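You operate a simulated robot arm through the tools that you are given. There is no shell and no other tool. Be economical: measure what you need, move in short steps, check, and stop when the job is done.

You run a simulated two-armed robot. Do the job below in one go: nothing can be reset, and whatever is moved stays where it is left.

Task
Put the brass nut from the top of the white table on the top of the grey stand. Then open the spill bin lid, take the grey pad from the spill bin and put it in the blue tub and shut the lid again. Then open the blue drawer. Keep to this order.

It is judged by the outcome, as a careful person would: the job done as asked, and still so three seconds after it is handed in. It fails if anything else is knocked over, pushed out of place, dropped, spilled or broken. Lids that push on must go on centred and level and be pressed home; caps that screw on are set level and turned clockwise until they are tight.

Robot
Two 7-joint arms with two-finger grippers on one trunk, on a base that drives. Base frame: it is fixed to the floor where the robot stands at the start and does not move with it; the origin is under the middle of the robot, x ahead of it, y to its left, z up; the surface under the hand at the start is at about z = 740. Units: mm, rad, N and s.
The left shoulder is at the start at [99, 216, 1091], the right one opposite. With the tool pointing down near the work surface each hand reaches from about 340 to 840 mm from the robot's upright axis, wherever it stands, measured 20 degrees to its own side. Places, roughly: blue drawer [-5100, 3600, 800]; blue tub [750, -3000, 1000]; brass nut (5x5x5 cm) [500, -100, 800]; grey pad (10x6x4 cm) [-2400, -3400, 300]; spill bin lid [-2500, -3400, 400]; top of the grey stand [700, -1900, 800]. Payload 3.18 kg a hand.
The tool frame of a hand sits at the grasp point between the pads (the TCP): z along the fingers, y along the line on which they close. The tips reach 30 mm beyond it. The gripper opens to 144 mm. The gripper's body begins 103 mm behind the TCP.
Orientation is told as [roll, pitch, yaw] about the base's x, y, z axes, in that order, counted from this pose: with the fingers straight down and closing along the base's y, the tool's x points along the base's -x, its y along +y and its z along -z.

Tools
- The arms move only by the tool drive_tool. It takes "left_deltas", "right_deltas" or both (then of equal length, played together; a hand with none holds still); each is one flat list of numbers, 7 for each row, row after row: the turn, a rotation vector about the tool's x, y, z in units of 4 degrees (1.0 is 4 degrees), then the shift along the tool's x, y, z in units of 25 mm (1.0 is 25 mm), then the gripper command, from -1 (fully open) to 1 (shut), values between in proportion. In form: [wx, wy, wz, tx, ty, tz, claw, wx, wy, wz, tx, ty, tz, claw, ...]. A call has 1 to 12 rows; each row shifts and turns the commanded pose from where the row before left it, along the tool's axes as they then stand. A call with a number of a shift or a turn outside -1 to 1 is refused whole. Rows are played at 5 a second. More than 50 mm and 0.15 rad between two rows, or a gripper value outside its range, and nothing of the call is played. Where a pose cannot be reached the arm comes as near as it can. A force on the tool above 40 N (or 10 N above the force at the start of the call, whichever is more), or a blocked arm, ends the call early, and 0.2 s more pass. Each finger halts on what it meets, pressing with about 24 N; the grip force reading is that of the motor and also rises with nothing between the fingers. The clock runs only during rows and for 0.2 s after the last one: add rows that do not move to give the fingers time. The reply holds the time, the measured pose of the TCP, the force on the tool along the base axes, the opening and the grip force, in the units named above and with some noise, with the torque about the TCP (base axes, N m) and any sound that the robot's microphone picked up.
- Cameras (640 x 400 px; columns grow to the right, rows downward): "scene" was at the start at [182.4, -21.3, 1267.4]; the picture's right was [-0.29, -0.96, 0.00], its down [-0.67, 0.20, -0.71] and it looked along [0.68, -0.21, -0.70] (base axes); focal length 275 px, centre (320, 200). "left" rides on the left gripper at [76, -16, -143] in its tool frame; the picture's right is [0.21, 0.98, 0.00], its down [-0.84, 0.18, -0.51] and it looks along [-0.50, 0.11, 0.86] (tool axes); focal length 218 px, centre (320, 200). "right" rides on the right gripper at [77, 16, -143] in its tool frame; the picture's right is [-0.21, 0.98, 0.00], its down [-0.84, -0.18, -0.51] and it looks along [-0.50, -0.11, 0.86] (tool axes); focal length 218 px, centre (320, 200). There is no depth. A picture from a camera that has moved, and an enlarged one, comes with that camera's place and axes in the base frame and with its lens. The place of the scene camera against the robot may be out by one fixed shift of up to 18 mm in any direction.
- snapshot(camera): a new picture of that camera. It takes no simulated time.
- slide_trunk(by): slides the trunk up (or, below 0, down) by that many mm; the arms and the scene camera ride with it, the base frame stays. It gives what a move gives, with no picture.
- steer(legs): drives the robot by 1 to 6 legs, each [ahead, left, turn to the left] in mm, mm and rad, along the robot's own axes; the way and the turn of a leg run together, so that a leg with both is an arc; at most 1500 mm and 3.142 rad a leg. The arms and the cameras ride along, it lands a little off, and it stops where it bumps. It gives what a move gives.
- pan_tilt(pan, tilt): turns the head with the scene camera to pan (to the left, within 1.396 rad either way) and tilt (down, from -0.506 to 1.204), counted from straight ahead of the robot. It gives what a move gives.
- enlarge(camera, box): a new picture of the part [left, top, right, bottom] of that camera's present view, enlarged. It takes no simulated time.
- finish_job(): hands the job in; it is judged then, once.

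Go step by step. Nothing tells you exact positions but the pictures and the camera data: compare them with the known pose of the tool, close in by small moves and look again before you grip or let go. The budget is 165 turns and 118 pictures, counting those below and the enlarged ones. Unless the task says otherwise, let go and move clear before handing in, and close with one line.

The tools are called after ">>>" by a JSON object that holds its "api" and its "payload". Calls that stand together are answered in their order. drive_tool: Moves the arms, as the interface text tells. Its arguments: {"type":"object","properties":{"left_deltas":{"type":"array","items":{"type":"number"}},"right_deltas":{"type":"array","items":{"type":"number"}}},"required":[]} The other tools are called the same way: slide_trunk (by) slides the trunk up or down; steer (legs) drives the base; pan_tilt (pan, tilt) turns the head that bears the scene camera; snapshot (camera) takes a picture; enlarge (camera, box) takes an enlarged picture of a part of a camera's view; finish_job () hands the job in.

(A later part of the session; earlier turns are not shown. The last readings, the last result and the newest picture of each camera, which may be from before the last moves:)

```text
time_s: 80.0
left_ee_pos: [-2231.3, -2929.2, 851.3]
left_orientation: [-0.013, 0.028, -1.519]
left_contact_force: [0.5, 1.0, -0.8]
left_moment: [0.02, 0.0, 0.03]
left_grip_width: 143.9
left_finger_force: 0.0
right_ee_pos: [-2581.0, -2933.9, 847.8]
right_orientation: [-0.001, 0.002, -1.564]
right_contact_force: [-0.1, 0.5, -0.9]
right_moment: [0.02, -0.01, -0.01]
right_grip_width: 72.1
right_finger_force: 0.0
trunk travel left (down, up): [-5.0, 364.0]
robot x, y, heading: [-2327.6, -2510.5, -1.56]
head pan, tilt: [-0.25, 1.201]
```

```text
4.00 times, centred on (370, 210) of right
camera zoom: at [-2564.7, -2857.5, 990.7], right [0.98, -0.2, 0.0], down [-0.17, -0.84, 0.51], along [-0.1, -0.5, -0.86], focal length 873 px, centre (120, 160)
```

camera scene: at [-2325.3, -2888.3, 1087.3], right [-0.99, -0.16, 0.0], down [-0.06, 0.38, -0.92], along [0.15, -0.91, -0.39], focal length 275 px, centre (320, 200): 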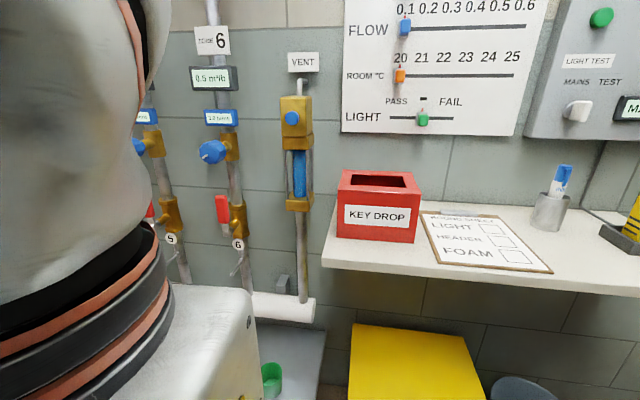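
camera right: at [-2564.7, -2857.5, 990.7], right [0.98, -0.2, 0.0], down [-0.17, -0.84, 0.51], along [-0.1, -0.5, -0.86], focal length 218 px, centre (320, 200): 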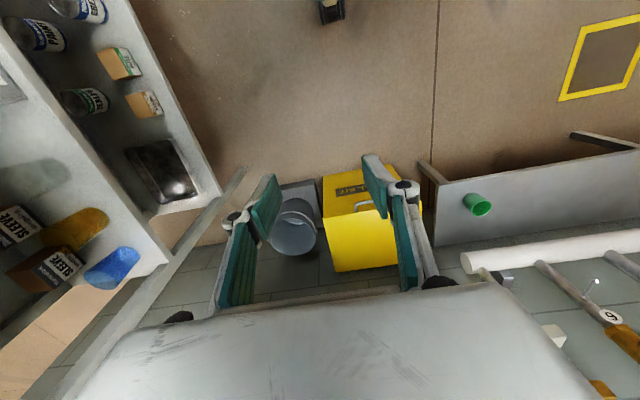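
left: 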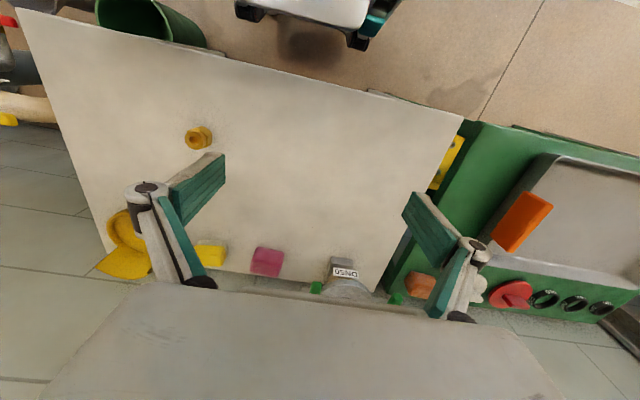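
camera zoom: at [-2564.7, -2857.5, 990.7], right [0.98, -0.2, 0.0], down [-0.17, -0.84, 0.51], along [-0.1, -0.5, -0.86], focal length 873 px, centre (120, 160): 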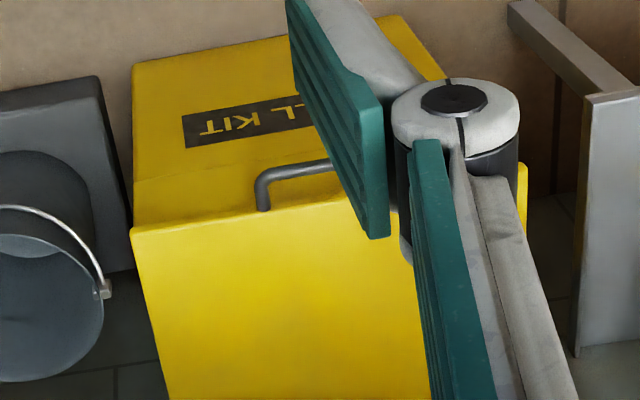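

The head seems not to follow its commands, and the left hand has twisted slightly, so the left arm may be touching the head. I'll move the left hand forward and outward and look again.

>>> {"api": "drive_tool", "payload": {"left_deltas": [0, 0, 0, -0.3, 0.8, 0, -1, 0, 0, 0, -0.3, 0.8, 0, -1, 0, 0, 0, -0.3, 0.8, 0, -1, 0, 0, 0, -0.3, 0.8, 0, -1, 0, 0, 0, -0.3, 0.8, 0, -1, 0, 0, 0, 0, 0, 0, -1]}}

>>> {"api": "pan_tilt", "payload": {"pan": -0.2, "tilt": 0.9}}

>>> {"api": "snapshot", "payload": {"camera": "scene"}}

```text
time_s: 81.4
left_ee_pos: [-2130.8, -2956.0, 849.6]
left_orientation: [-0.003, 0.001, -1.564]
left_contact_force: [-1.4, -1.4, -0.1]
left_moment: [-0.03, 0.01, 0.03]
left_grip_width: 144.0
left_finger_force: 0.1
right_ee_pos: [-2581.4, -2934.0, 848.5]
right_orientation: [0.0, 0.003, -1.563]
right_contact_force: [1.1, -0.6, 0.6]
right_moment: [-0.01, 0.01, 0.01]
right_grip_width: 72.0
right_finger_force: 0.1
trunk travel left (down, up): [-5.0, 364.0]
robot x, y, heading: [-2328.9, -2513.8, -1.563]
head pan, tilt: [-0.25, 1.201]
```

```text
time_s: 82.2
left_ee_pos: [-2130.9, -2957.1, 849.4]
left_orientation: [0.0, 0.001, -1.563]
left_contact_force: [-0.1, 0.1, 0.0]
left_moment: [0.01, 0.03, 0.02]
left_grip_width: 144.0
left_finger_force: 0.0
right_ee_pos: [-2580.5, -2935.1, 848.7]
right_orientation: [0.001, 0.001, -1.565]
right_contact_force: [-0.2, 1.3, -0.5]
right_moment: [0.0, 0.0, 0.01]
right_grip_width: 71.8
right_finger_force: 0.1
trunk travel left (down, up): [-5.0, 364.0]
robot x, y, heading: [-2328.3, -2512.2, -1.566]
head pan, tilt: [-0.201, 0.901]
```

```text
88 pictures are left
camera scene: at [-2354.4, -2870.8, 1044.3], right [-0.98, 0.19, 0.0], down [0.15, 0.77, -0.62], along [-0.12, -0.61, -0.78], focal length 275 px, centre (320, 200)
```

scene: 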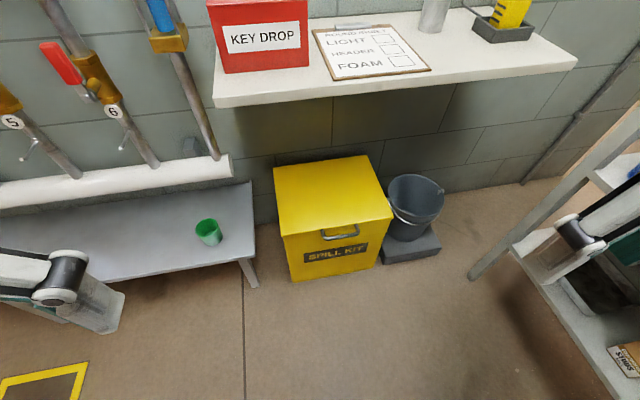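

The head is free again. The handle's bar is at about [-2492, -3262, 350]. I'll bring the closed right hand down in front of the bin, then pitch it to point forward so it can lift the bar from beneath.

>>> {"api": "drive_tool", "payload": {"right_deltas": [0, 0, 0, -0.65, 0.3, 0.9, 1, 0, 0, 0, -0.65, 0.3, 0.9, 1, 0, 0, 0, -0.65, 0.3, 0.9, 1, 0, 0, 0, -0.65, 0.3, 0.9, 1, 0, 0, 0, -0.65, 0.3, 0.9, 1, 0, 0, 0, -0.65, 0.3, 0.9, 1, 0, 0, 0, -0.65, 0.3, 0.9, 1, 0, 0, 0, -0.65, 0.3, 0.9, 1, 0, 0, 0, -0.65, 0.3, 0.9, 1, 0, 0, 0, -0.65, 0.3, 0.9, 1, 0, 0, 0, -0.65, 0.3, 0.9, 1, 0, 0, 0, -0.65, 0.3, 0.9, 1]}}

>>> {"api": "drive_tool", "payload": {"right_deltas": [0, -1, 0, 0, 0, 0, 1, 0, -1, 0, 0, 0, 0, 1, 0, -1, 0, 0, 0, 0, 1, 0, -1, 0, 0, 0, 0, 1, 0, -1, 0, 0, 0, 0, 1, 0, -1, 0, 0, 0, 0, 1, 0, -1, 0, 0, 0, 0, 1, 0, -1, 0, 0, 0, 0, 1, 0, -1, 0, 0, 0, 0, 1, 0, -1, 0, 0, 0, 0, 1]}}

>>> {"api": "snapshot", "payload": {"camera": "scene"}}

```text
time_s: 84.8
left_ee_pos: [-2130.5, -2955.4, 849.3]
left_orientation: [-0.002, 0.003, -1.563]
left_contact_force: [0.2, -0.5, -0.5]
left_moment: [0.0, 0.0, 0.0]
left_grip_width: 144.2
left_finger_force: 0.1
right_ee_pos: [-2488.7, -3129.9, 576.3]
right_orientation: [-0.001, 0.004, -1.564]
right_contact_force: [-0.4, 0.0, 0.0]
right_moment: [0.05, -0.01, -0.01]
right_grip_width: 0.0
right_finger_force: 24.2
trunk travel left (down, up): [-5.0, 364.0]
robot x, y, heading: [-2324.5, -2511.8, -1.561]
head pan, tilt: [-0.201, 0.901]
```

```text
time_s: 87.0
left_ee_pos: [-2130.4, -2957.5, 848.8]
left_orientation: [0.0, 0.0, -1.562]
left_contact_force: [0.4, 0.3, -0.4]
left_moment: [-0.04, 0.01, 0.03]
left_grip_width: 144.0
left_finger_force: 0.0
right_ee_pos: [-2463.2, -3123.9, 581.2]
right_orientation: [0.013, -0.643, -1.557]
right_contact_force: [0.2, 0.3, 0.4]
right_moment: [-0.01, -0.03, 0.02]
right_grip_width: 0.0
right_finger_force: 24.1
right hand out of reach, approached as far as the arm can: row 9, 10
trunk travel left (down, up): [-5.0, 364.0]
robot x, y, heading: [-2328.5, -2510.6, -1.562]
head pan, tilt: [-0.201, 0.901]
```

```text
87 pictures are left
camera scene: at [-2354.1, -2870.5, 1044.6], right [-0.98, 0.19, 0.0], down [0.15, 0.77, -0.62], along [-0.12, -0.61, -0.78], focal length 275 px, centre (320, 200)
```

scene: 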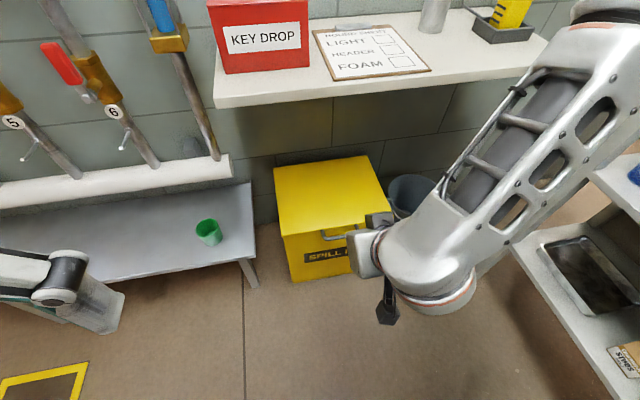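

The wrist is too close to the body for that pitch. I'll back the robot up 170 mm and finish the rotation lower and further out.

>>> {"api": "steer", "payload": {"legs": [[-170, 0, 0]]}}

>>> {"api": "drive_tool", "payload": {"right_deltas": [0, -1, 0, 0.1, 0, 1, 1, 0, -1, 0, 0.1, 0, 1, 1, 0, -1, 0, 0.2, 0, 1, 1, 0, -1, 0, 0.2, 0, 1, 1, 0, -1, 0, 0.4, 0, 1, 1, 0, -1, 0, 0.5, 0, 0.6, 1, 0, -1, 0, 0.6, 0, 0.3, 1, 0, -1, 0, 0.8, 0, 0, 1, 0, -1, 0, 0.8, 0, 0, 1, 0, -1, 0, 0.8, 0, 0, 1]}}

>>> {"api": "snapshot", "payload": {"camera": "scene"}}

```text
time_s: 88.5
left_ee_pos: [-2131.5, -2783.6, 850.1]
left_orientation: [-0.001, 0.001, -1.563]
left_contact_force: [-0.3, 0.3, 0.0]
left_moment: [0.0, 0.0, 0.02]
left_grip_width: 143.7
left_finger_force: 0.1
right_ee_pos: [-2464.5, -2951.8, 582.7]
right_orientation: [0.013, -0.641, -1.558]
right_contact_force: [-1.0, 0.3, 0.5]
right_moment: [0.01, 0.01, -0.01]
right_grip_width: 0.2
right_finger_force: 24.2
trunk travel left (down, up): [-5.0, 364.0]
robot x, y, heading: [-2331.5, -2335.5, -1.565]
head pan, tilt: [-0.201, 0.901]
```

```text
time_s: 89.7
left_ee_pos: [-2131.5, -2784.2, 848.8]
left_orientation: [-0.001, 0.002, -1.564]
left_contact_force: [-0.1, 0.3, 0.4]
left_moment: [-0.02, 0.02, 0.04]
left_grip_width: 144.1
left_finger_force: 0.1
right_ee_pos: [-2414.6, -3078.5, 600.5]
right_orientation: [0.162, -0.96, -1.861]
right_contact_force: [-0.4, 0.4, 0.1]
right_moment: [-0.04, -0.01, 0.02]
right_grip_width: 0.2
right_finger_force: 24.2
right hand out of reach, approached as far as the arm can: row 1, 2, 3, 4, 5
trunk travel left (down, up): [-5.0, 364.0]
robot x, y, heading: [-2330.8, -2340.8, -1.564]
head pan, tilt: [-0.201, 0.901]
stopped in row 5 (right hand): the arm was blocked; the commanded pose is now the measured one
```

```text
86 pictures are left
camera scene: at [-2355.8, -2698.8, 1044.4], right [-0.98, 0.19, 0.0], down [0.15, 0.77, -0.62], along [-0.12, -0.61, -0.78], focal length 275 px, centre (320, 200)
```

scene: 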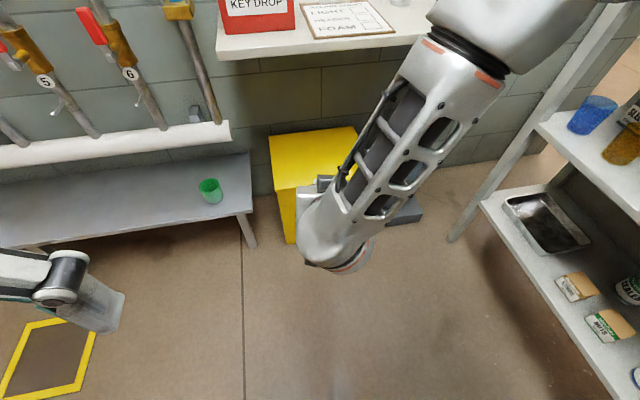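

With the elbow forward, the wrist hits its limit. I'll undo some of the pitch and extend the arm first, so the forearm points forward and down.

>>> {"api": "drive_tool", "payload": {"right_deltas": [-0.11, 0.86, -0.43, 0.18, -0.47, 0.75, 1, -0.11, 0.86, -0.43, 0.18, -0.47, 0.75, 1, -0.11, 0.86, -0.43, 0.18, -0.47, 0.75, 1, -0.11, 0.86, -0.43, 0.18, -0.47, 0.75, 1, -0.11, 0.86, -0.43, 0.18, -0.47, 0.75, 1, -0.11, 0.86, -0.43, 0.18, -0.47, 0.75, 1, 0, 0, 0, 0, 0, 0, 1]}}

>>> {"api": "snapshot", "payload": {"camera": "scene"}}

```text
time_s: 91.3
left_ee_pos: [-2132.2, -2784.3, 849.7]
left_orientation: [-0.002, 0.001, -1.562]
left_contact_force: [0.0, 1.0, -1.3]
left_moment: [-0.01, 0.0, 0.0]
left_grip_width: 144.1
left_finger_force: 0.1
right_ee_pos: [-2483.4, -3136.0, 501.9]
right_orientation: [-0.004, -0.611, -1.558]
right_contact_force: [0.0, -0.5, -0.4]
right_moment: [0.01, 0.03, -0.02]
right_grip_width: 0.0
right_finger_force: 24.0
trunk travel left (down, up): [-5.0, 364.0]
robot x, y, heading: [-2328.6, -2340.8, -1.561]
head pan, tilt: [-0.201, 0.901]
```

```text
85 pictures are left
camera scene: at [-2355.6, -2698.7, 1044.5], right [-0.98, 0.19, 0.0], down [0.15, 0.77, -0.62], along [-0.12, -0.61, -0.78], focal length 275 px, centre (320, 200)
```

scene: 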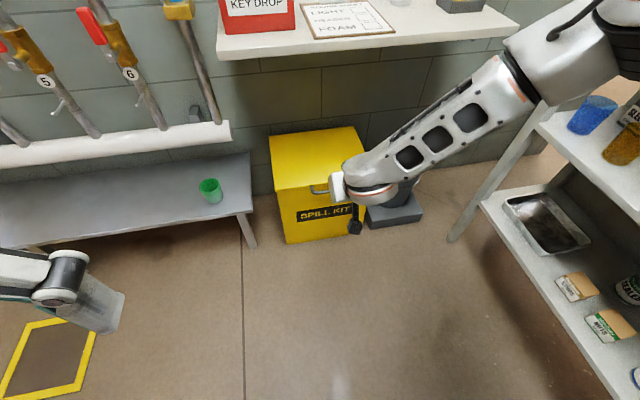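

The forearm comes in from the right, so pointing the fingers forward-left should be natural for this arm. I'll yaw about 40° left, then pitch toward horizontal.

>>> {"api": "drive_tool", "payload": {"right_deltas": [-0.63, 0, -0.91, 0, 0, 0, 1, -0.63, 0, -0.91, 0, 0, 0, 1, -0.63, 0, -0.91, 0, 0, 0, 1, -0.63, 0, -0.91, 0, 0, 0, 1, -0.63, 0, -0.91, 0, 0, 0, 1, -0.63, 0, -0.91, 0, 0, 0, 1, -0.63, 0, -0.91, 0, 0, 0, 1, -0.63, 0, -0.91, 0, 0, 0, 1, -0.63, 0, -0.91, 0, 0, 0, 1]}}

>>> {"api": "drive_tool", "payload": {"right_deltas": [0, -1, 0, 0, 0, 0, 1, 0, -1, 0, 0, 0, 0, 1, 0, -1, 0, 0, 0, 0, 1, 0, -1, 0, 0, 0, 0, 1, 0, -1, 0, 0, 0, 0, 1, 0, -1, 0, 0, 0, 0, 1, 0, -1, 0, 0, 0, 0, 1, 0, -1, 0, 0, 0, 0, 1, 0, 0, 0, 0, 0, 0, 1]}}

>>> {"api": "snapshot", "payload": {"camera": "scene"}}

```text
time_s: 93.3
left_ee_pos: [-2131.5, -2783.8, 848.9]
left_orientation: [-0.001, 0.002, -1.562]
left_contact_force: [-0.7, -0.7, 0.2]
left_moment: [-0.01, 0.01, -0.02]
left_grip_width: 143.8
left_finger_force: 0.1
right_ee_pos: [-2482.5, -3136.1, 502.3]
right_orientation: [-0.013, -0.609, -0.861]
right_contact_force: [0.3, -0.1, 0.3]
right_moment: [0.0, 0.0, -0.01]
right_grip_width: 0.2
right_finger_force: 24.3
trunk travel left (down, up): [-5.0, 364.0]
robot x, y, heading: [-2330.0, -2341.7, -1.564]
head pan, tilt: [-0.201, 0.901]
```

```text
time_s: 95.3
left_ee_pos: [-2132.3, -2784.5, 849.4]
left_orientation: [-0.002, 0.001, -1.562]
left_contact_force: [0.0, -0.3, -0.7]
left_moment: [-0.01, 0.02, -0.01]
left_grip_width: 144.0
left_finger_force: 0.2
right_ee_pos: [-2483.6, -3137.2, 501.6]
right_orientation: [-0.021, -1.168, -0.847]
right_contact_force: [0.7, 0.7, 0.0]
right_moment: [0.01, -0.02, -0.02]
right_grip_width: 0.0
right_finger_force: 24.1
trunk travel left (down, up): [-5.0, 364.0]
robot x, y, heading: [-2329.1, -2342.8, -1.568]
head pan, tilt: [-0.201, 0.901]
```

```text
84 pictures are left
camera scene: at [-2355.6, -2698.7, 1044.5], right [-0.98, 0.19, 0.0], down [0.15, 0.77, -0.62], along [-0.12, -0.61, -0.78], focal length 275 px, centre (320, 200)
```

scene: 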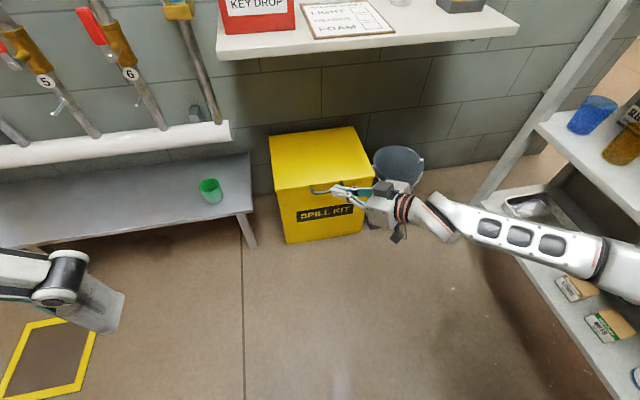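

That orientation works: the fingers now point forward-left, near horizontal. I'll lower to just below the bar height, in front of it.

>>> {"api": "drive_tool", "payload": {"right_deltas": [0, 0, 0, 0.81, -0.283, 0.525, 1, 0, 0, 0, 0.81, -0.283, 0.525, 1, 0, 0, 0, 0.81, -0.283, 0.525, 1, 0, 0, 0, 0.81, -0.283, 0.525, 1, 0, 0, 0, 0.81, -0.283, 0.525, 1, 0, 0, 0, 0.81, -0.283, 0.525, 1, 0, 0, 0, 0.81, -0.283, 0.525, 1, 0, 0, 0, 0.81, -0.283, 0.525, 1, 0, 0, 0, 0, 0, 0, 1]}}

>>> {"api": "enlarge", "payload": {"camera": "scene", "box": [256, 120, 448, 240]}}

>>> {"api": "snapshot", "payload": {"camera": "right"}}

```text
time_s: 97.3
left_ee_pos: [-2131.5, -2783.9, 849.3]
left_orientation: [-0.001, 0.002, -1.562]
left_contact_force: [0.7, 0.2, -0.5]
left_moment: [0.03, -0.03, 0.0]
left_grip_width: 144.1
left_finger_force: 0.0
right_ee_pos: [-2506.3, -3198.9, 313.6]
right_orientation: [-0.018, -1.167, -0.849]
right_contact_force: [0.3, -0.1, -0.3]
right_moment: [0.03, -0.01, 0.04]
right_grip_width: 0.0
right_finger_force: 24.2
trunk travel left (down, up): [-5.0, 364.0]
robot x, y, heading: [-2330.3, -2341.6, -1.564]
head pan, tilt: [-0.201, 0.901]
```

```text
3.33 times, centred on (352, 180) of scene
camera zoom: at [-2355.6, -2698.8, 1044.4], right [-0.98, 0.19, 0.0], down [0.15, 0.77, -0.62], along [-0.12, -0.61, -0.78], focal length 916 px, centre (213, 267)
```

zoom: 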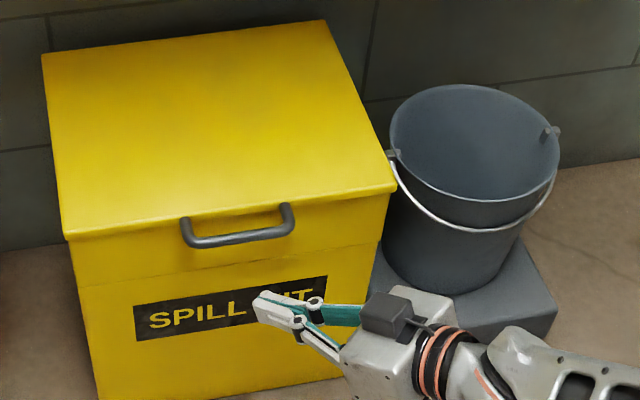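

```text
82 pictures are left
camera right: at [-2598.5, -3065.5, 299.2], right [0.8, 0.57, 0.18], down [-0.22, -0.01, 0.98], along [0.56, -0.82, 0.12], focal length 218 px, centre (320, 200)
```

right: 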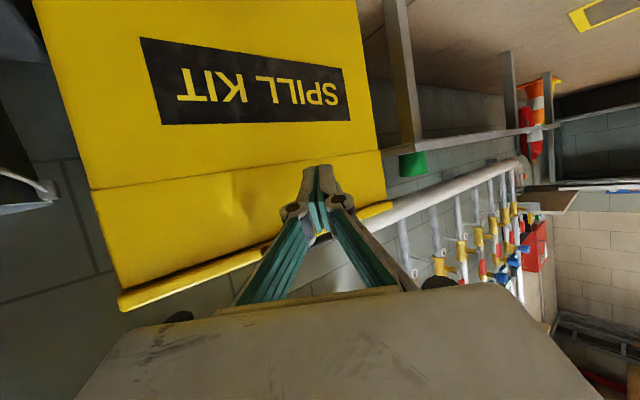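

From the hand camera, the bin's front face is at y≈-3291, its centre at x≈-2476 and the bar at z≈346. I'll slip the fingertips under the bar.

>>> {"api": "drive_tool", "payload": {"right_deltas": [0, 0, 0, -0.21, -0.19, 0.49, 1, 0, 0, 0, -0.21, -0.19, 0.49, 1, 0, 0, 0, -0.21, -0.19, 0.49, 1, 0, 0, 0, -0.21, -0.19, 0.49, 1, 0, 0, 0, 0, 0, 0, 1]}}

>>> {"api": "enlarge", "payload": {"camera": "scene", "box": [272, 140, 400, 220]}}

```text
time_s: 98.5
left_ee_pos: [-2132.0, -2784.1, 849.6]
left_orientation: [-0.001, 0.003, -1.563]
left_contact_force: [0.9, -0.5, 0.3]
left_moment: [0.0, 0.02, -0.05]
left_grip_width: 144.0
left_finger_force: 0.1
right_ee_pos: [-2493.0, -3222.4, 321.1]
right_orientation: [-0.02, -1.169, -0.85]
right_contact_force: [-0.5, 0.0, 1.7]
right_moment: [-0.03, -0.01, -0.03]
right_grip_width: 0.1
right_finger_force: 23.9
right hand out of reach, approached as far as the arm can: row 2, 3, 4
trunk travel left (down, up): [-5.0, 364.0]
robot x, y, heading: [-2327.7, -2340.2, -1.564]
head pan, tilt: [-0.201, 0.901]
```

```text
5.00 times, centred on (336, 180) of scene
camera zoom: at [-2355.6, -2698.8, 1044.4], right [-0.98, 0.19, 0.0], down [0.15, 0.77, -0.62], along [-0.12, -0.61, -0.78], focal length 1373 px, centre (240, 300)
```

zoom: 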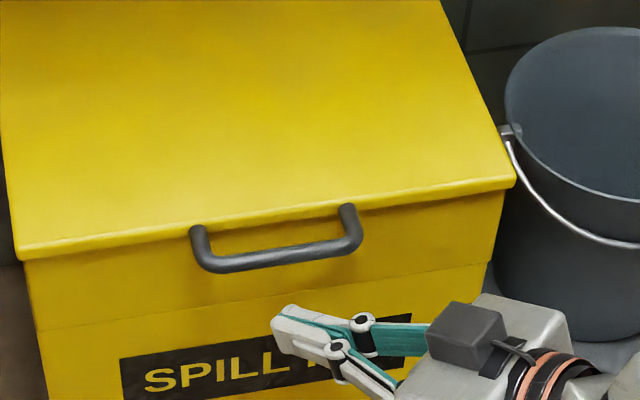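

The arm is at full stretch. I'll pull the hand back 75 mm, drive 110 mm closer, and check.

>>> {"api": "drive_tool", "payload": {"right_deltas": [0, 0, 0, 0.38, 0.66, -0.65, 1, 0, 0, 0, 0.38, 0.66, -0.65, 1, 0, 0, 0, 0.38, 0.66, -0.65, 1, 0, 0, 0, 0, 0, 0, 1]}}

>>> {"api": "steer", "payload": {"legs": [[75, 0, 0]]}}

>>> {"api": "enlarge", "payload": {"camera": "scene", "box": [256, 140, 416, 240]}}

```text
time_s: 99.5
left_ee_pos: [-2131.8, -2784.6, 848.7]
left_orientation: [-0.002, 0.002, -1.561]
left_contact_force: [-0.7, -0.6, -0.4]
left_moment: [-0.04, -0.02, 0.02]
left_grip_width: 144.0
left_finger_force: 0.1
right_ee_pos: [-2491.1, -3149.9, 315.7]
right_orientation: [-0.021, -1.167, -0.848]
right_contact_force: [-0.1, 0.0, -0.4]
right_moment: [-0.03, 0.02, 0.01]
right_grip_width: 0.2
right_finger_force: 24.1
trunk travel left (down, up): [-5.0, 364.0]
robot x, y, heading: [-2329.6, -2341.0, -1.561]
head pan, tilt: [-0.201, 0.901]
```

```text
time_s: 100.5
left_ee_pos: [-2130.3, -2857.5, 848.4]
left_orientation: [-0.001, 0.003, -1.561]
left_contact_force: [0.9, -0.2, -1.0]
left_moment: [0.06, 0.02, -0.03]
left_grip_width: 144.2
left_finger_force: 0.0
right_ee_pos: [-2490.1, -3224.1, 314.5]
right_orientation: [-0.017, -1.164, -0.848]
right_contact_force: [-0.5, 0.0, -0.6]
right_moment: [0.0, 0.0, 0.03]
right_grip_width: 0.0
right_finger_force: 24.1
trunk travel left (down, up): [-5.0, 364.0]
robot x, y, heading: [-2327.4, -2412.1, -1.562]
head pan, tilt: [-0.201, 0.901]
```

```text
4.00 times, centred on (336, 190) of scene
camera zoom: at [-2354.7, -2772.9, 1044.2], right [-0.98, 0.19, 0.0], down [0.15, 0.77, -0.62], along [-0.12, -0.61, -0.78], focal length 1099 px, centre (256, 240)
```

zoom: 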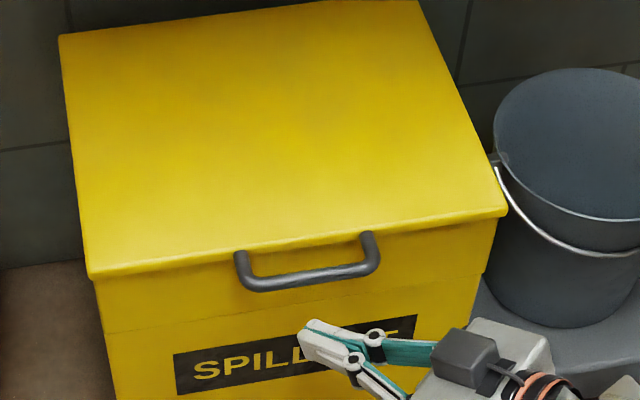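

The tip is about 40 mm below the bar and 17 mm short of it. I'll go forward 30 mm, then up gently.

>>> {"api": "drive_tool", "payload": {"right_deltas": [0, 0, 0, -0.16, -0.46, 0.37, 1, 0, 0, 0, -0.16, -0.46, 0.37, 1, 0, 0, 0, 0, 0, 0, 1]}}

>>> {"api": "drive_tool", "payload": {"right_deltas": [0, 0, 0, -0.37, 0, -0.16, 1, 0, 0, 0, -0.37, 0, -0.16, 1, 0, 0, 0, 0, 0, 0, 1]}}

>>> {"api": "enlarge", "payload": {"camera": "scene", "box": [256, 140, 416, 240]}}

```text
time_s: 101.3
left_ee_pos: [-2130.8, -2858.2, 849.1]
left_orientation: [-0.002, 0.001, -1.562]
left_contact_force: [-0.4, 0.4, 0.4]
left_moment: [0.03, -0.03, -0.02]
left_grip_width: 144.0
left_finger_force: 0.2
right_ee_pos: [-2494.4, -3253.2, 317.0]
right_orientation: [-0.019, -1.165, -0.848]
right_contact_force: [0.2, 0.3, 0.3]
right_moment: [-0.01, -0.01, 0.0]
right_grip_width: 0.0
right_finger_force: 23.7
trunk travel left (down, up): [-5.0, 364.0]
robot x, y, heading: [-2331.9, -2417.3, -1.565]
head pan, tilt: [-0.201, 0.901]
```

```text
time_s: 102.1
left_ee_pos: [-2131.4, -2857.1, 849.5]
left_orientation: [-0.002, 0.0, -1.562]
left_contact_force: [-0.9, 0.2, 0.4]
left_moment: [0.02, 0.0, -0.01]
left_grip_width: 144.0
left_finger_force: 0.0
right_ee_pos: [-2494.8, -3254.1, 336.7]
right_orientation: [-0.018, -1.168, -0.849]
right_contact_force: [0.3, 0.6, 0.2]
right_moment: [-0.02, -0.01, 0.0]
right_grip_width: 0.0
right_finger_force: 24.2
trunk travel left (down, up): [-5.0, 364.0]
robot x, y, heading: [-2327.2, -2415.3, -1.562]
head pan, tilt: [-0.201, 0.901]
```

```text
4.00 times, centred on (336, 190) of scene
camera zoom: at [-2354.7, -2772.6, 1044.4], right [-0.98, 0.19, 0.0], down [0.15, 0.77, -0.62], along [-0.12, -0.61, -0.78], focal length 1099 px, centre (256, 240)
```

zoom: 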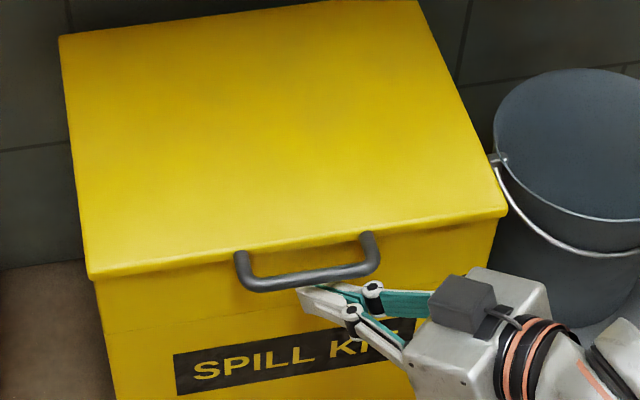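

The fingertips are under the bar. I'll raise 20 mm and see whether the lid lifts.

>>> {"api": "drive_tool", "payload": {"right_deltas": [0, 0, 0, -0.37, 0, -0.16, 1, 0, 0, 0, -0.37, 0, -0.16, 1, 0, 0, 0, -0.37, 0, -0.16, 1, 0, 0, 0, 0, 0, 0, 1]}}

>>> {"api": "enlarge", "payload": {"camera": "scene", "box": [256, 140, 416, 240]}}

```text
time_s: 103.1
left_ee_pos: [-2131.5, -2857.3, 848.6]
left_orientation: [-0.002, 0.002, -1.56]
left_contact_force: [-0.3, 0.0, -0.7]
left_moment: [-0.01, -0.02, -0.01]
left_grip_width: 144.1
left_finger_force: 0.0
right_ee_pos: [-2494.7, -3252.0, 365.7]
right_orientation: [-0.018, -1.165, -0.847]
right_contact_force: [-0.4, 4.7, -2.5]
right_moment: [-0.08, 0.0, -0.08]
right_grip_width: 0.1
right_finger_force: 23.8
trunk travel left (down, up): [-5.0, 364.0]
robot x, y, heading: [-2328.8, -2415.9, -1.562]
head pan, tilt: [-0.201, 0.901]
```

```text
4.00 times, centred on (336, 190) of scene
camera zoom: at [-2354.8, -2772.6, 1044.3], right [-0.98, 0.19, 0.0], down [0.15, 0.77, -0.62], along [-0.12, -0.61, -0.78], focal length 1099 px, centre (256, 240)
```

zoom: 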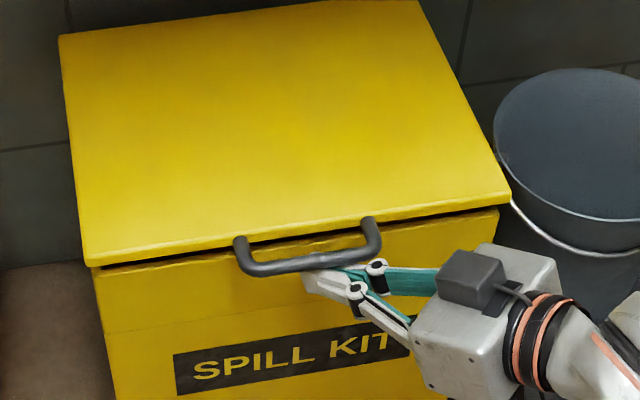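

The lid is a thin plate and it's lifting. I'll follow its arc, first to about 40°.

>>> {"api": "drive_tool", "payload": {"right_deltas": [0, 0, 0, -0.858, -0.08, -0.265, 1, 0, 0, 0, -0.858, -0.08, -0.265, 1, 0, 0, 0, -0.858, -0.08, -0.265, 1, 0, 0, 0, -0.858, -0.08, -0.265, 1, 0, 0, 0, -0.81, -0.248, -0.037, 1, 0, 0, 0, -0.81, -0.248, -0.037, 1, 0, 0, 0, -0.81, -0.248, -0.037, 1, 0, 0, 0, -0.81, -0.248, -0.037, 1, 0, 0, 0, -0.81, -0.248, -0.037, 1, 0, 0, 0, 0, 0, 0, 1]}}

>>> {"api": "snapshot", "payload": {"camera": "scene"}}

```text
time_s: 105.3
left_ee_pos: [-2131.5, -2857.4, 848.9]
left_orientation: [-0.001, 0.001, -1.56]
left_contact_force: [0.4, 0.2, 0.4]
left_moment: [-0.01, 0.04, -0.02]
left_grip_width: 144.1
left_finger_force: 0.1
right_ee_pos: [-2494.2, -3311.7, 548.5]
right_orientation: [-0.018, -1.169, -0.848]
right_contact_force: [0.1, 0.7, 0.2]
right_moment: [0.01, 0.07, -0.02]
right_grip_width: 0.0
right_finger_force: 24.1
trunk travel left (down, up): [-5.0, 364.0]
robot x, y, heading: [-2328.2, -2414.7, -1.565]
head pan, tilt: [-0.201, 0.901]
```

```text
77 pictures are left
camera scene: at [-2354.7, -2772.6, 1044.4], right [-0.98, 0.19, 0.0], down [0.15, 0.77, -0.62], along [-0.12, -0.61, -0.78], focal length 275 px, centre (320, 200)
```

scene: 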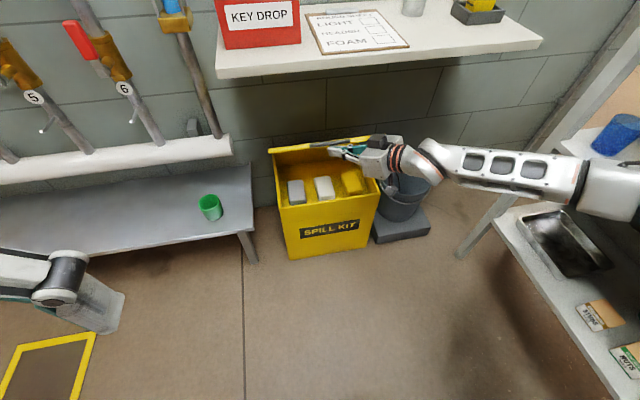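

The lid is well open, showing a grey, a white and a yellow pad. I'll zoom in.

>>> {"api": "enlarge", "payload": {"camera": "scene", "box": [256, 120, 416, 220]}}

```text
4.00 times, centred on (336, 170) of scene
camera zoom: at [-2354.7, -2772.6, 1044.4], right [-0.98, 0.19, 0.0], down [0.15, 0.77, -0.62], along [-0.12, -0.61, -0.78], focal length 1099 px, centre (256, 320)
```

zoom: 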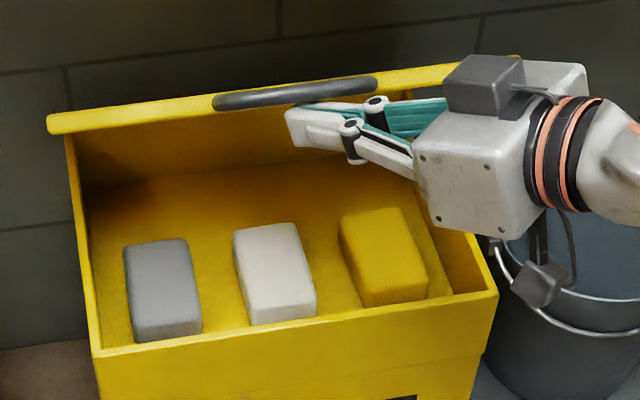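

I'll carry on along the arc and flatten the hand so it stays below the shelf.

>>> {"api": "drive_tool", "payload": {"right_deltas": [0, -0.9, 0, -0.414, -0.238, 0.177, 1, 0, -0.9, 0, -0.414, -0.238, 0.177, 1, 0, -0.9, 0, -0.414, -0.238, 0.177, 1, 0, -0.9, 0, -0.414, -0.238, 0.177, 1, 0, -0.9, 0, -0.414, -0.238, 0.177, 1, 0, 0, 0, 0, 0, 0, 1]}}

>>> {"api": "enlarge", "payload": {"camera": "scene", "box": [256, 80, 448, 200]}}

```text
time_s: 106.7
left_ee_pos: [-2130.0, -2859.1, 850.4]
left_orientation: [-0.001, 0.001, -1.56]
left_contact_force: [-0.9, 0.5, 0.6]
left_moment: [0.0, -0.04, -0.02]
left_grip_width: 144.2
left_finger_force: 0.1
right_ee_pos: [-2493.9, -3356.1, 590.7]
right_orientation: [-0.069, -1.481, -0.798]
right_contact_force: [0.5, -2.8, -6.6]
right_moment: [0.12, 0.01, 0.01]
right_grip_width: 0.0
right_finger_force: 23.8
trunk travel left (down, up): [-5.0, 364.0]
robot x, y, heading: [-2331.0, -2411.2, -1.566]
head pan, tilt: [-0.201, 0.901]
```

```text
3.33 times, centred on (352, 140) of scene
camera zoom: at [-2354.8, -2773.3, 1044.0], right [-0.98, 0.19, 0.0], down [0.15, 0.77, -0.62], along [-0.12, -0.61, -0.78], focal length 916 px, centre (213, 400)
```

zoom: 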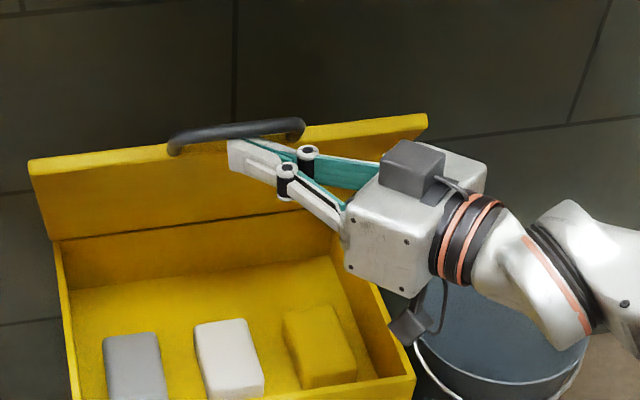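

The lid is near 60°. I'll push it straight back toward the wall with the fingertips.

>>> {"api": "drive_tool", "payload": {"right_deltas": [0, 0, 0, 0, -0.68, 0.73, 1, 0, 0, 0, 0, -0.68, 0.73, 1, 0, 0, 0, 0, -0.68, 0.73, 1, 0, 0, 0, 0, -0.68, 0.73, 1, 0, 0, 0, 0, -0.68, 0.73, 1, 0, 0, 0, 0, -0.68, 0.73, 1, 0, 0, 0, 0, 0, 0, 1]}}

>>> {"api": "enlarge", "payload": {"camera": "scene", "box": [256, 80, 448, 200]}}

```text
time_s: 108.3
left_ee_pos: [-2130.4, -2857.8, 848.2]
left_orientation: [-0.001, 0.002, -1.56]
left_contact_force: [-0.2, 0.1, 0.3]
left_moment: [-0.01, -0.01, 0.0]
left_grip_width: 143.9
left_finger_force: 0.0
right_ee_pos: [-2496.7, -3441.8, 588.1]
right_orientation: [-0.083, -1.48, -0.785]
right_contact_force: [-0.5, -0.1, -0.4]
right_moment: [0.0, -0.01, -0.01]
right_grip_width: 0.0
right_finger_force: 24.0
right hand out of reach, approached as far as the arm can: row 4, 5, 6
trunk travel left (down, up): [-5.0, 364.0]
robot x, y, heading: [-2327.9, -2412.4, -1.564]
head pan, tilt: [-0.201, 0.901]
```

```text
3.33 times, centred on (352, 140) of scene
camera zoom: at [-2354.7, -2772.6, 1044.4], right [-0.98, 0.19, 0.0], down [0.15, 0.77, -0.62], along [-0.12, -0.61, -0.78], focal length 916 px, centre (213, 400)
```

zoom: 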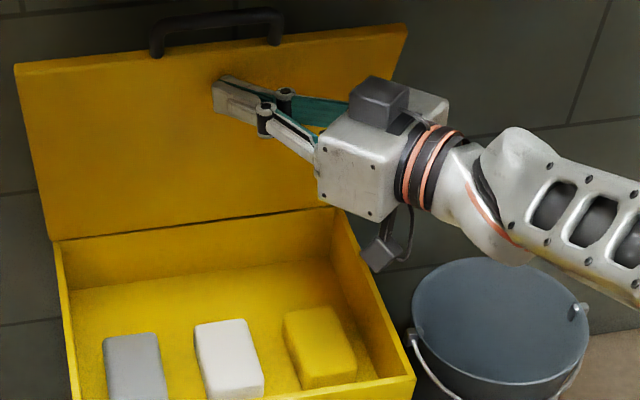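

There's almost no force left, so the lid seems fully open. I'll withdraw the hand toward the robot and see if it stays.

>>> {"api": "drive_tool", "payload": {"right_deltas": [0, 0, 0, 0, 0.68, -0.73, 1, 0, 0, 0, 0, 0.68, -0.73, 1, 0, 0, 0, 0, 0.68, -0.73, 1, 0, 0, 0, 0, 0.68, -0.73, 1, 0, 0, 0, 0, 0.68, -0.73, 1, 0, 0, 0, 0, 0.68, -0.73, 1, 0, 0, 0, 0, 0.68, -0.73, 1, 0, 0, 0, 0, 0.68, -0.73, 1]}}

>>> {"api": "snapshot", "payload": {"camera": "scene"}}

```text
time_s: 110.1
left_ee_pos: [-2130.5, -2857.7, 849.7]
left_orientation: [-0.001, 0.001, -1.56]
left_contact_force: [-1.5, 0.4, 0.3]
left_moment: [0.01, 0.02, -0.01]
left_grip_width: 143.9
left_finger_force: 0.2
right_ee_pos: [-2488.7, -3244.5, 601.2]
right_orientation: [-0.098, -1.48, -0.768]
right_contact_force: [-0.2, 0.3, -0.2]
right_moment: [0.01, 0.04, 0.05]
right_grip_width: 0.0
right_finger_force: 24.2
trunk travel left (down, up): [-5.0, 364.0]
robot x, y, heading: [-2327.0, -2415.5, -1.565]
head pan, tilt: [-0.201, 0.901]
```

```text
73 pictures are left
camera scene: at [-2354.7, -2772.6, 1044.4], right [-0.98, 0.19, 0.0], down [0.15, 0.77, -0.62], along [-0.12, -0.61, -0.78], focal length 275 px, centre (320, 200)
```

scene: 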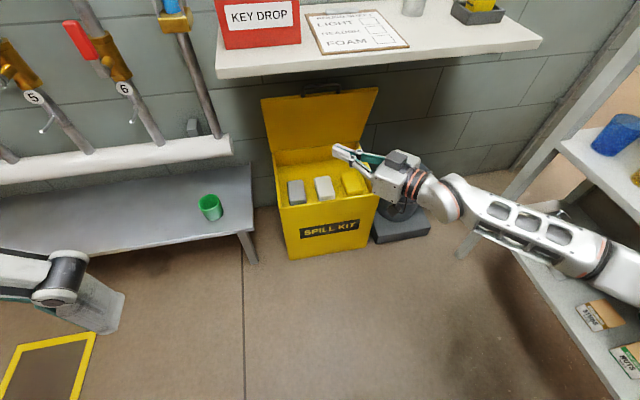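

The lid stays open and the pads are in view. I'll tuck the right arm back, pointing down as before, so the robot can move in and use the left hand for the grey pad.

>>> {"api": "drive_tool", "payload": {"right_deltas": [0, 0, 0, -0.74, 0.38, -0.85, 1, 0, 0, 0, -0.74, 0.38, -0.85, 1, 0, 0, 0, -0.74, 0.38, -0.85, 1, 0, 0, 0, -0.74, 0.38, -0.85, 1, 0, 0, 0, -0.74, 0.38, -0.85, 1, 0, 0, 0, -0.74, 0.38, -0.85, 1, 0, 0, 0, -0.74, 0.38, -0.85, 1]}}

>>> {"api": "drive_tool", "payload": {"right_deltas": [0, 1, 0, 0, 0, 0, 1, 0, 1, 0, 0, 0, 0, 1, 0, 1, 0, 0, 0, 0, 1, 0, 1, 0, 0, 0, 0, 1, 0, 1, 0, 0, 0, 0, 1, 0, 1, 0, 0, 0, 0, 1, 0, 1, 0, 0, 0, 0, 1, 0, 1, 0, 0, 0, 0, 1, 0, 1, 0, 0, 0, 0, 1, 0, 1, 0, 0, 0, 0, 1, 0, 1, 0, 0, 0, 0, 1, 0, 1, 0, 0, 0, 0, 1]}}

>>> {"api": "snapshot", "payload": {"camera": "scene"}}

```text
time_s: 111.7
left_ee_pos: [-2130.6, -2858.0, 848.7]
left_orientation: [-0.001, 0.0, -1.559]
left_contact_force: [-0.3, -0.3, -0.7]
left_moment: [-0.02, 0.01, -0.01]
left_grip_width: 144.0
left_finger_force: 0.0
right_ee_pos: [-2524.5, -3097.2, 742.0]
right_orientation: [-0.085, -1.479, -0.78]
right_contact_force: [-0.9, 0.0, 0.5]
right_moment: [0.01, 0.0, -0.01]
right_grip_width: 0.0
right_finger_force: 24.1
trunk travel left (down, up): [-5.0, 364.0]
robot x, y, heading: [-2328.4, -2413.4, -1.566]
head pan, tilt: [-0.201, 0.901]
```

```text
time_s: 114.3
left_ee_pos: [-2130.7, -2857.6, 849.7]
left_orientation: [-0.002, 0.001, -1.559]
left_contact_force: [0.6, 0.7, 0.4]
left_moment: [-0.01, -0.02, -0.03]
left_grip_width: 143.9
left_finger_force: 0.0
right_ee_pos: [-2524.4, -3099.2, 742.8]
right_orientation: [-0.008, -0.641, -0.861]
right_contact_force: [-0.5, 0.1, 0.1]
right_moment: [-0.02, 0.0, -0.01]
right_grip_width: 0.0
right_finger_force: 24.3
trunk travel left (down, up): [-5.0, 364.0]
robot x, y, heading: [-2328.4, -2411.6, -1.561]
head pan, tilt: [-0.201, 0.901]
```

```text
72 pictures are left
camera scene: at [-2354.6, -2772.4, 1044.5], right [-0.98, 0.19, 0.0], down [0.15, 0.77, -0.62], along [-0.12, -0.61, -0.78], focal length 275 px, centre (320, 200)
```

scene: 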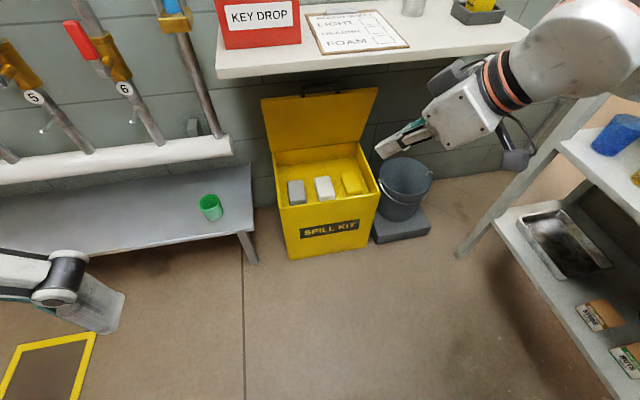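

>>> {"api": "drive_tool", "payload": {"right_deltas": [0, 1, 0, 0, 0, 0, 1, 0, 1, 0, 0, 0, 0, 1, 0, 1, 0, 0, 0, 0, 1, 0, 1, 0, 0, 0, 0, 1, 0, 1, 0, 0, 0, 0, 1, 0, 1, 0, 0, 0, 0, 1, 0, 1, 0, 0, 0, 0, 1, 0, 1, 0, 0, 0, 0, 1, 0, 1, 0, 0, 0, 0, 1]}}

>>> {"api": "drive_tool", "payload": {"right_deltas": [0, 0, 0, 0.94, 0.36, -0.57, 1, 0, 0, 0, 0.94, 0.36, -0.57, 1, 0, 0, 0, 0.94, 0.36, -0.57, 1, 0, 0, 0, 0.94, 0.36, -0.57, 1, 0, 0, 0, 0.94, 0.36, -0.57, 1, 0, 0, 0, 0.94, 0.36, -0.57, 1, 0, 0, 0, 0, 0, 0, 1]}}

>>> {"api": "drive_tool", "payload": {"right_deltas": [0, 0, 1, 0, 0, 0, 1, 0, 0, 1, 0, 0, 0, 1, 0, 0, 1, 0, 0, 0, 1, 0, 0, 1, 0, 0, 0, 1, 0, 0, 1, 0, 0, 0, 1, 0, 0, 1, 0, 0, 0, 1, 0, 0, 1, 0, 0, 0, 1, 0, 0, 1, 0, 0, 0, 1, 0, 0, 1, 0, 0, 0, 1, 0, 0, 1, 0, 0, 0, 1]}}

>>> {"api": "snapshot", "payload": {"camera": "scene"}}

```text
time_s: 116.3
left_ee_pos: [-2130.6, -2857.0, 849.4]
left_orientation: [-0.002, 0.0, -1.561]
left_contact_force: [-0.8, -0.1, 0.3]
left_moment: [0.01, -0.03, -0.01]
left_grip_width: 143.9
left_finger_force: 0.1
right_ee_pos: [-2524.9, -3097.0, 742.1]
right_orientation: [-0.009, -0.365, -0.866]
right_contact_force: [-0.2, -0.1, 0.2]
right_moment: [0.02, 0.01, 0.0]
right_grip_width: 0.0
right_finger_force: 23.9
right hand out of reach, approached as far as the arm can: row 5, 6, 7, 8, 9
trunk travel left (down, up): [-5.0, 364.0]
robot x, y, heading: [-2326.6, -2415.9, -1.569]
head pan, tilt: [-0.201, 0.901]
```

```text
time_s: 117.9
left_ee_pos: [-2130.7, -2857.9, 849.8]
left_orientation: [0.0, 0.003, -1.56]
left_contact_force: [0.9, 0.1, 0.2]
left_moment: [-0.01, 0.04, -0.01]
left_grip_width: 143.7
left_finger_force: 0.0
right_ee_pos: [-2579.7, -2947.9, 771.6]
right_orientation: [-0.009, -0.366, -0.868]
right_contact_force: [0.4, 0.4, 0.5]
right_moment: [0.04, 0.02, -0.01]
right_grip_width: 0.2
right_finger_force: 24.1
right hand out of reach, approached as far as the arm can: row 6
trunk travel left (down, up): [-5.0, 364.0]
robot x, y, heading: [-2326.1, -2413.2, -1.563]
head pan, tilt: [-0.201, 0.901]
```

```text
time_s: 120.1
left_ee_pos: [-2128.7, -2857.4, 849.3]
left_orientation: [-0.004, 0.001, -1.559]
left_contact_force: [-0.9, 0.4, 0.5]
left_moment: [0.02, 0.0, -0.04]
left_grip_width: 144.1
left_finger_force: 0.0
right_ee_pos: [-2577.7, -2948.5, 773.3]
right_orientation: [0.232, -0.283, -1.599]
right_contact_force: [0.9, 0.2, 0.3]
right_moment: [0.02, 0.0, 0.01]
right_grip_width: 0.1
right_finger_force: 24.7
trunk travel left (down, up): [-5.0, 364.0]
robot x, y, heading: [-2328.0, -2411.3, -1.562]
head pan, tilt: [-0.201, 0.901]
```

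```text
71 pictures are left
camera scene: at [-2352.3, -2771.5, 1044.8], right [-0.98, 0.19, 0.0], down [0.15, 0.77, -0.62], along [-0.12, -0.61, -0.78], focal length 275 px, centre (320, 200)
```

scene: 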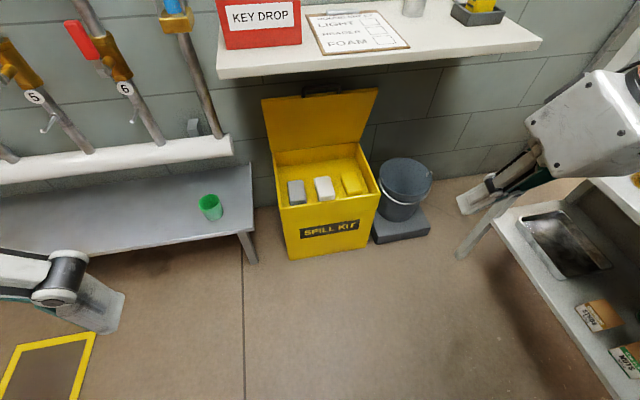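

The right arm is out of the way. I'll drive forward and bring the left hand over the bin.

>>> {"api": "steer", "payload": {"legs": [[200, -40, 0]]}}

>>> {"api": "drive_tool", "payload": {"left_deltas": [0, 0, 0, -0.75, -0.75, 0.7, -0.1, 0, 0, 0, -0.75, -0.75, 0.7, -0.1, 0, 0, 0, -0.75, -0.75, 0.7, -0.1, 0, 0, 0, -0.75, -0.75, 0.7, -0.1, 0, 0, 0, -0.75, -0.75, 0.7, -0.1, 0, 0, 0, -0.75, -0.75, 0.7, -0.1, 0, 0, 0, -0.75, -0.75, 0.7, -0.1, 0, 0, 0, -0.75, -0.75, 0.7, -0.1, 0, 0, 0, -0.75, -0.75, 0.7, -0.1, 0, 0, 0, -0.75, -0.75, 0.7, -0.1, 0, 0, 0, -0.75, -0.75, 0.7, -0.1]}}

>>> {"api": "snapshot", "payload": {"camera": "scene"}}

>>> {"api": "snapshot", "payload": {"camera": "left"}}

```text
time_s: 121.9
left_ee_pos: [-2132.3, -3052.3, 850.5]
left_orientation: [-0.021, -0.007, -1.557]
left_contact_force: [0.7, 0.0, 0.3]
left_moment: [0.01, -0.01, 0.0]
left_grip_width: 144.0
left_finger_force: 0.0
right_ee_pos: [-2583.4, -3149.5, 785.6]
right_orientation: [0.218, -0.3, -1.592]
right_contact_force: [-0.6, -0.6, -1.1]
right_moment: [-0.02, 0.0, -0.03]
right_grip_width: 0.1
right_finger_force: 24.3
trunk travel left (down, up): [-5.0, 364.0]
robot x, y, heading: [-2343.4, -2619.6, -1.56]
head pan, tilt: [-0.201, 0.901]
stopped in leg 1: the robot was blocked; the commanded pose is now the measured one
```

```text
time_s: 124.2
left_ee_pos: [-2329.4, -3244.3, 674.9]
left_orientation: [-0.012, 0.008, -1.56]
left_contact_force: [1.0, 2.9, -0.6]
left_moment: [-0.26, 0.14, 0.01]
left_grip_width: 79.2
left_finger_force: 0.1
right_ee_pos: [-2581.7, -3148.2, 785.7]
right_orientation: [0.218, -0.301, -1.588]
right_contact_force: [0.1, -0.5, -0.4]
right_moment: [0.01, -0.01, -0.02]
right_grip_width: 0.0
right_finger_force: 24.1
trunk travel left (down, up): [-5.0, 364.0]
robot x, y, heading: [-2346.4, -2619.2, -1.557]
head pan, tilt: [-0.201, 0.901]
stopped in row 11 (left hand): the force on the tool passed its limit at 109 N (the readings are from after the stop); the commanded pose is now the measured one
```

```text
70 pictures are left
camera scene: at [-2353.3, -2965.6, 1049.5], right [-0.98, 0.18, 0.01], down [0.13, 0.77, -0.63], along [-0.13, -0.62, -0.78], focal length 275 px, centre (320, 200)
```

scene: 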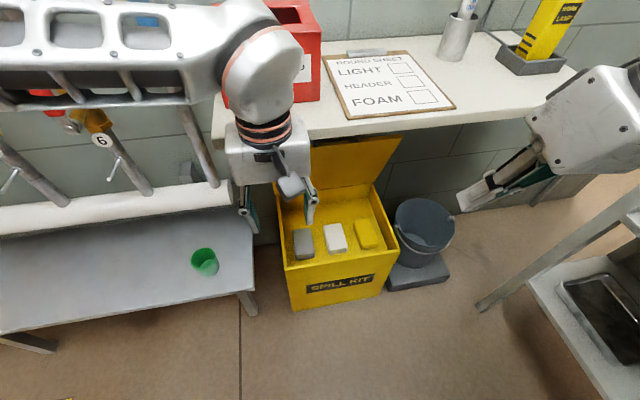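

```text
69 pictures are left
camera left: at [-2345.3, -3171.2, 818.3], right [0.98, 0.22, -0.01], down [0.19, -0.84, 0.5], along [0.1, -0.49, -0.87], focal length 218 px, centre (320, 200)
```

left: 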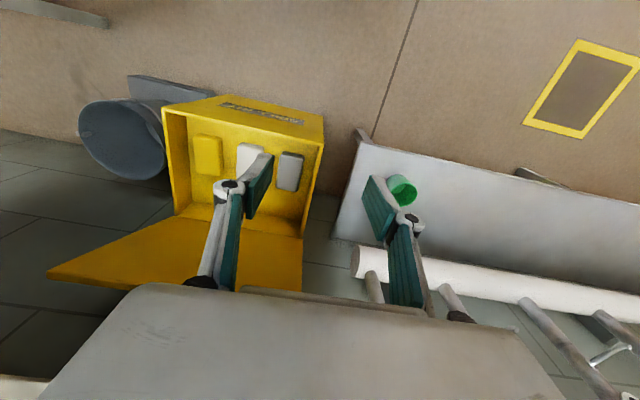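

The left hand's palm touched the wall shelf's front edge: the shelf reaches out to y≈-3285 at z≈790. I'll back the hand away, reverse a little and check that nothing has moved.

>>> {"api": "drive_tool", "payload": {"left_deltas": [0, 0, 0, 0.8, 0, 0, -0.1, 0, 0, 0, 0.8, 0, 0, -0.1, 0, 0, 0, 0.8, 0, 0, -0.1, 0, 0, 0, 0.8, 0, 0, -0.1, 0, 0, 0, 0, 0, 0, -0.1]}}

>>> {"api": "steer", "payload": {"legs": [[-130, 0, 0]]}}

>>> {"api": "snapshot", "payload": {"camera": "scene"}}

```text
time_s: 125.5
left_ee_pos: [-2331.6, -3166.1, 674.3]
left_orientation: [-0.016, 0.011, -1.561]
left_contact_force: [-0.3, 0.3, 0.3]
left_moment: [0.0, 0.01, 0.04]
left_grip_width: 79.3
left_finger_force: 0.1
right_ee_pos: [-2580.5, -3148.1, 783.0]
right_orientation: [0.217, -0.294, -1.585]
right_contact_force: [-0.9, -0.9, -1.7]
right_moment: [-0.02, 0.0, -0.02]
right_grip_width: 0.2
right_finger_force: 24.1
trunk travel left (down, up): [-5.0, 364.0]
robot x, y, heading: [-2350.1, -2617.2, -1.554]
head pan, tilt: [-0.201, 0.901]
```

```text
time_s: 126.7
left_ee_pos: [-2327.9, -3068.1, 671.2]
left_orientation: [-0.001, 0.017, -1.545]
left_contact_force: [0.5, 0.2, 0.3]
left_moment: [-0.03, -0.01, 0.02]
left_grip_width: 79.1
left_finger_force: 0.0
right_ee_pos: [-2570.7, -3051.1, 774.2]
right_orientation: [0.231, -0.283, -1.552]
right_contact_force: [0.5, 0.1, 0.4]
right_moment: [0.0, 0.02, 0.0]
right_grip_width: 0.0
right_finger_force: 23.9
trunk travel left (down, up): [-5.0, 364.0]
robot x, y, heading: [-2343.4, -2514.5, -1.537]
head pan, tilt: [-0.201, 0.901]
stopped in leg 1: the robot was blocked; the commanded pose is now the measured one
```

```text
68 pictures are left
camera scene: at [-2356.4, -2870.7, 1045.9], right [-0.99, 0.17, 0.01], down [0.13, 0.77, -0.62], along [-0.11, -0.61, -0.78], focal length 275 px, centre (320, 200)
```

scene: 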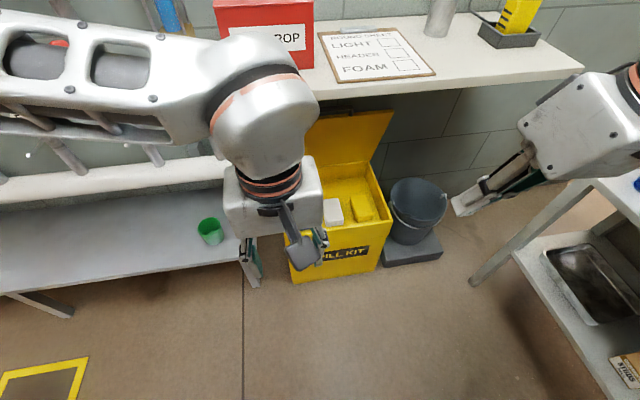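

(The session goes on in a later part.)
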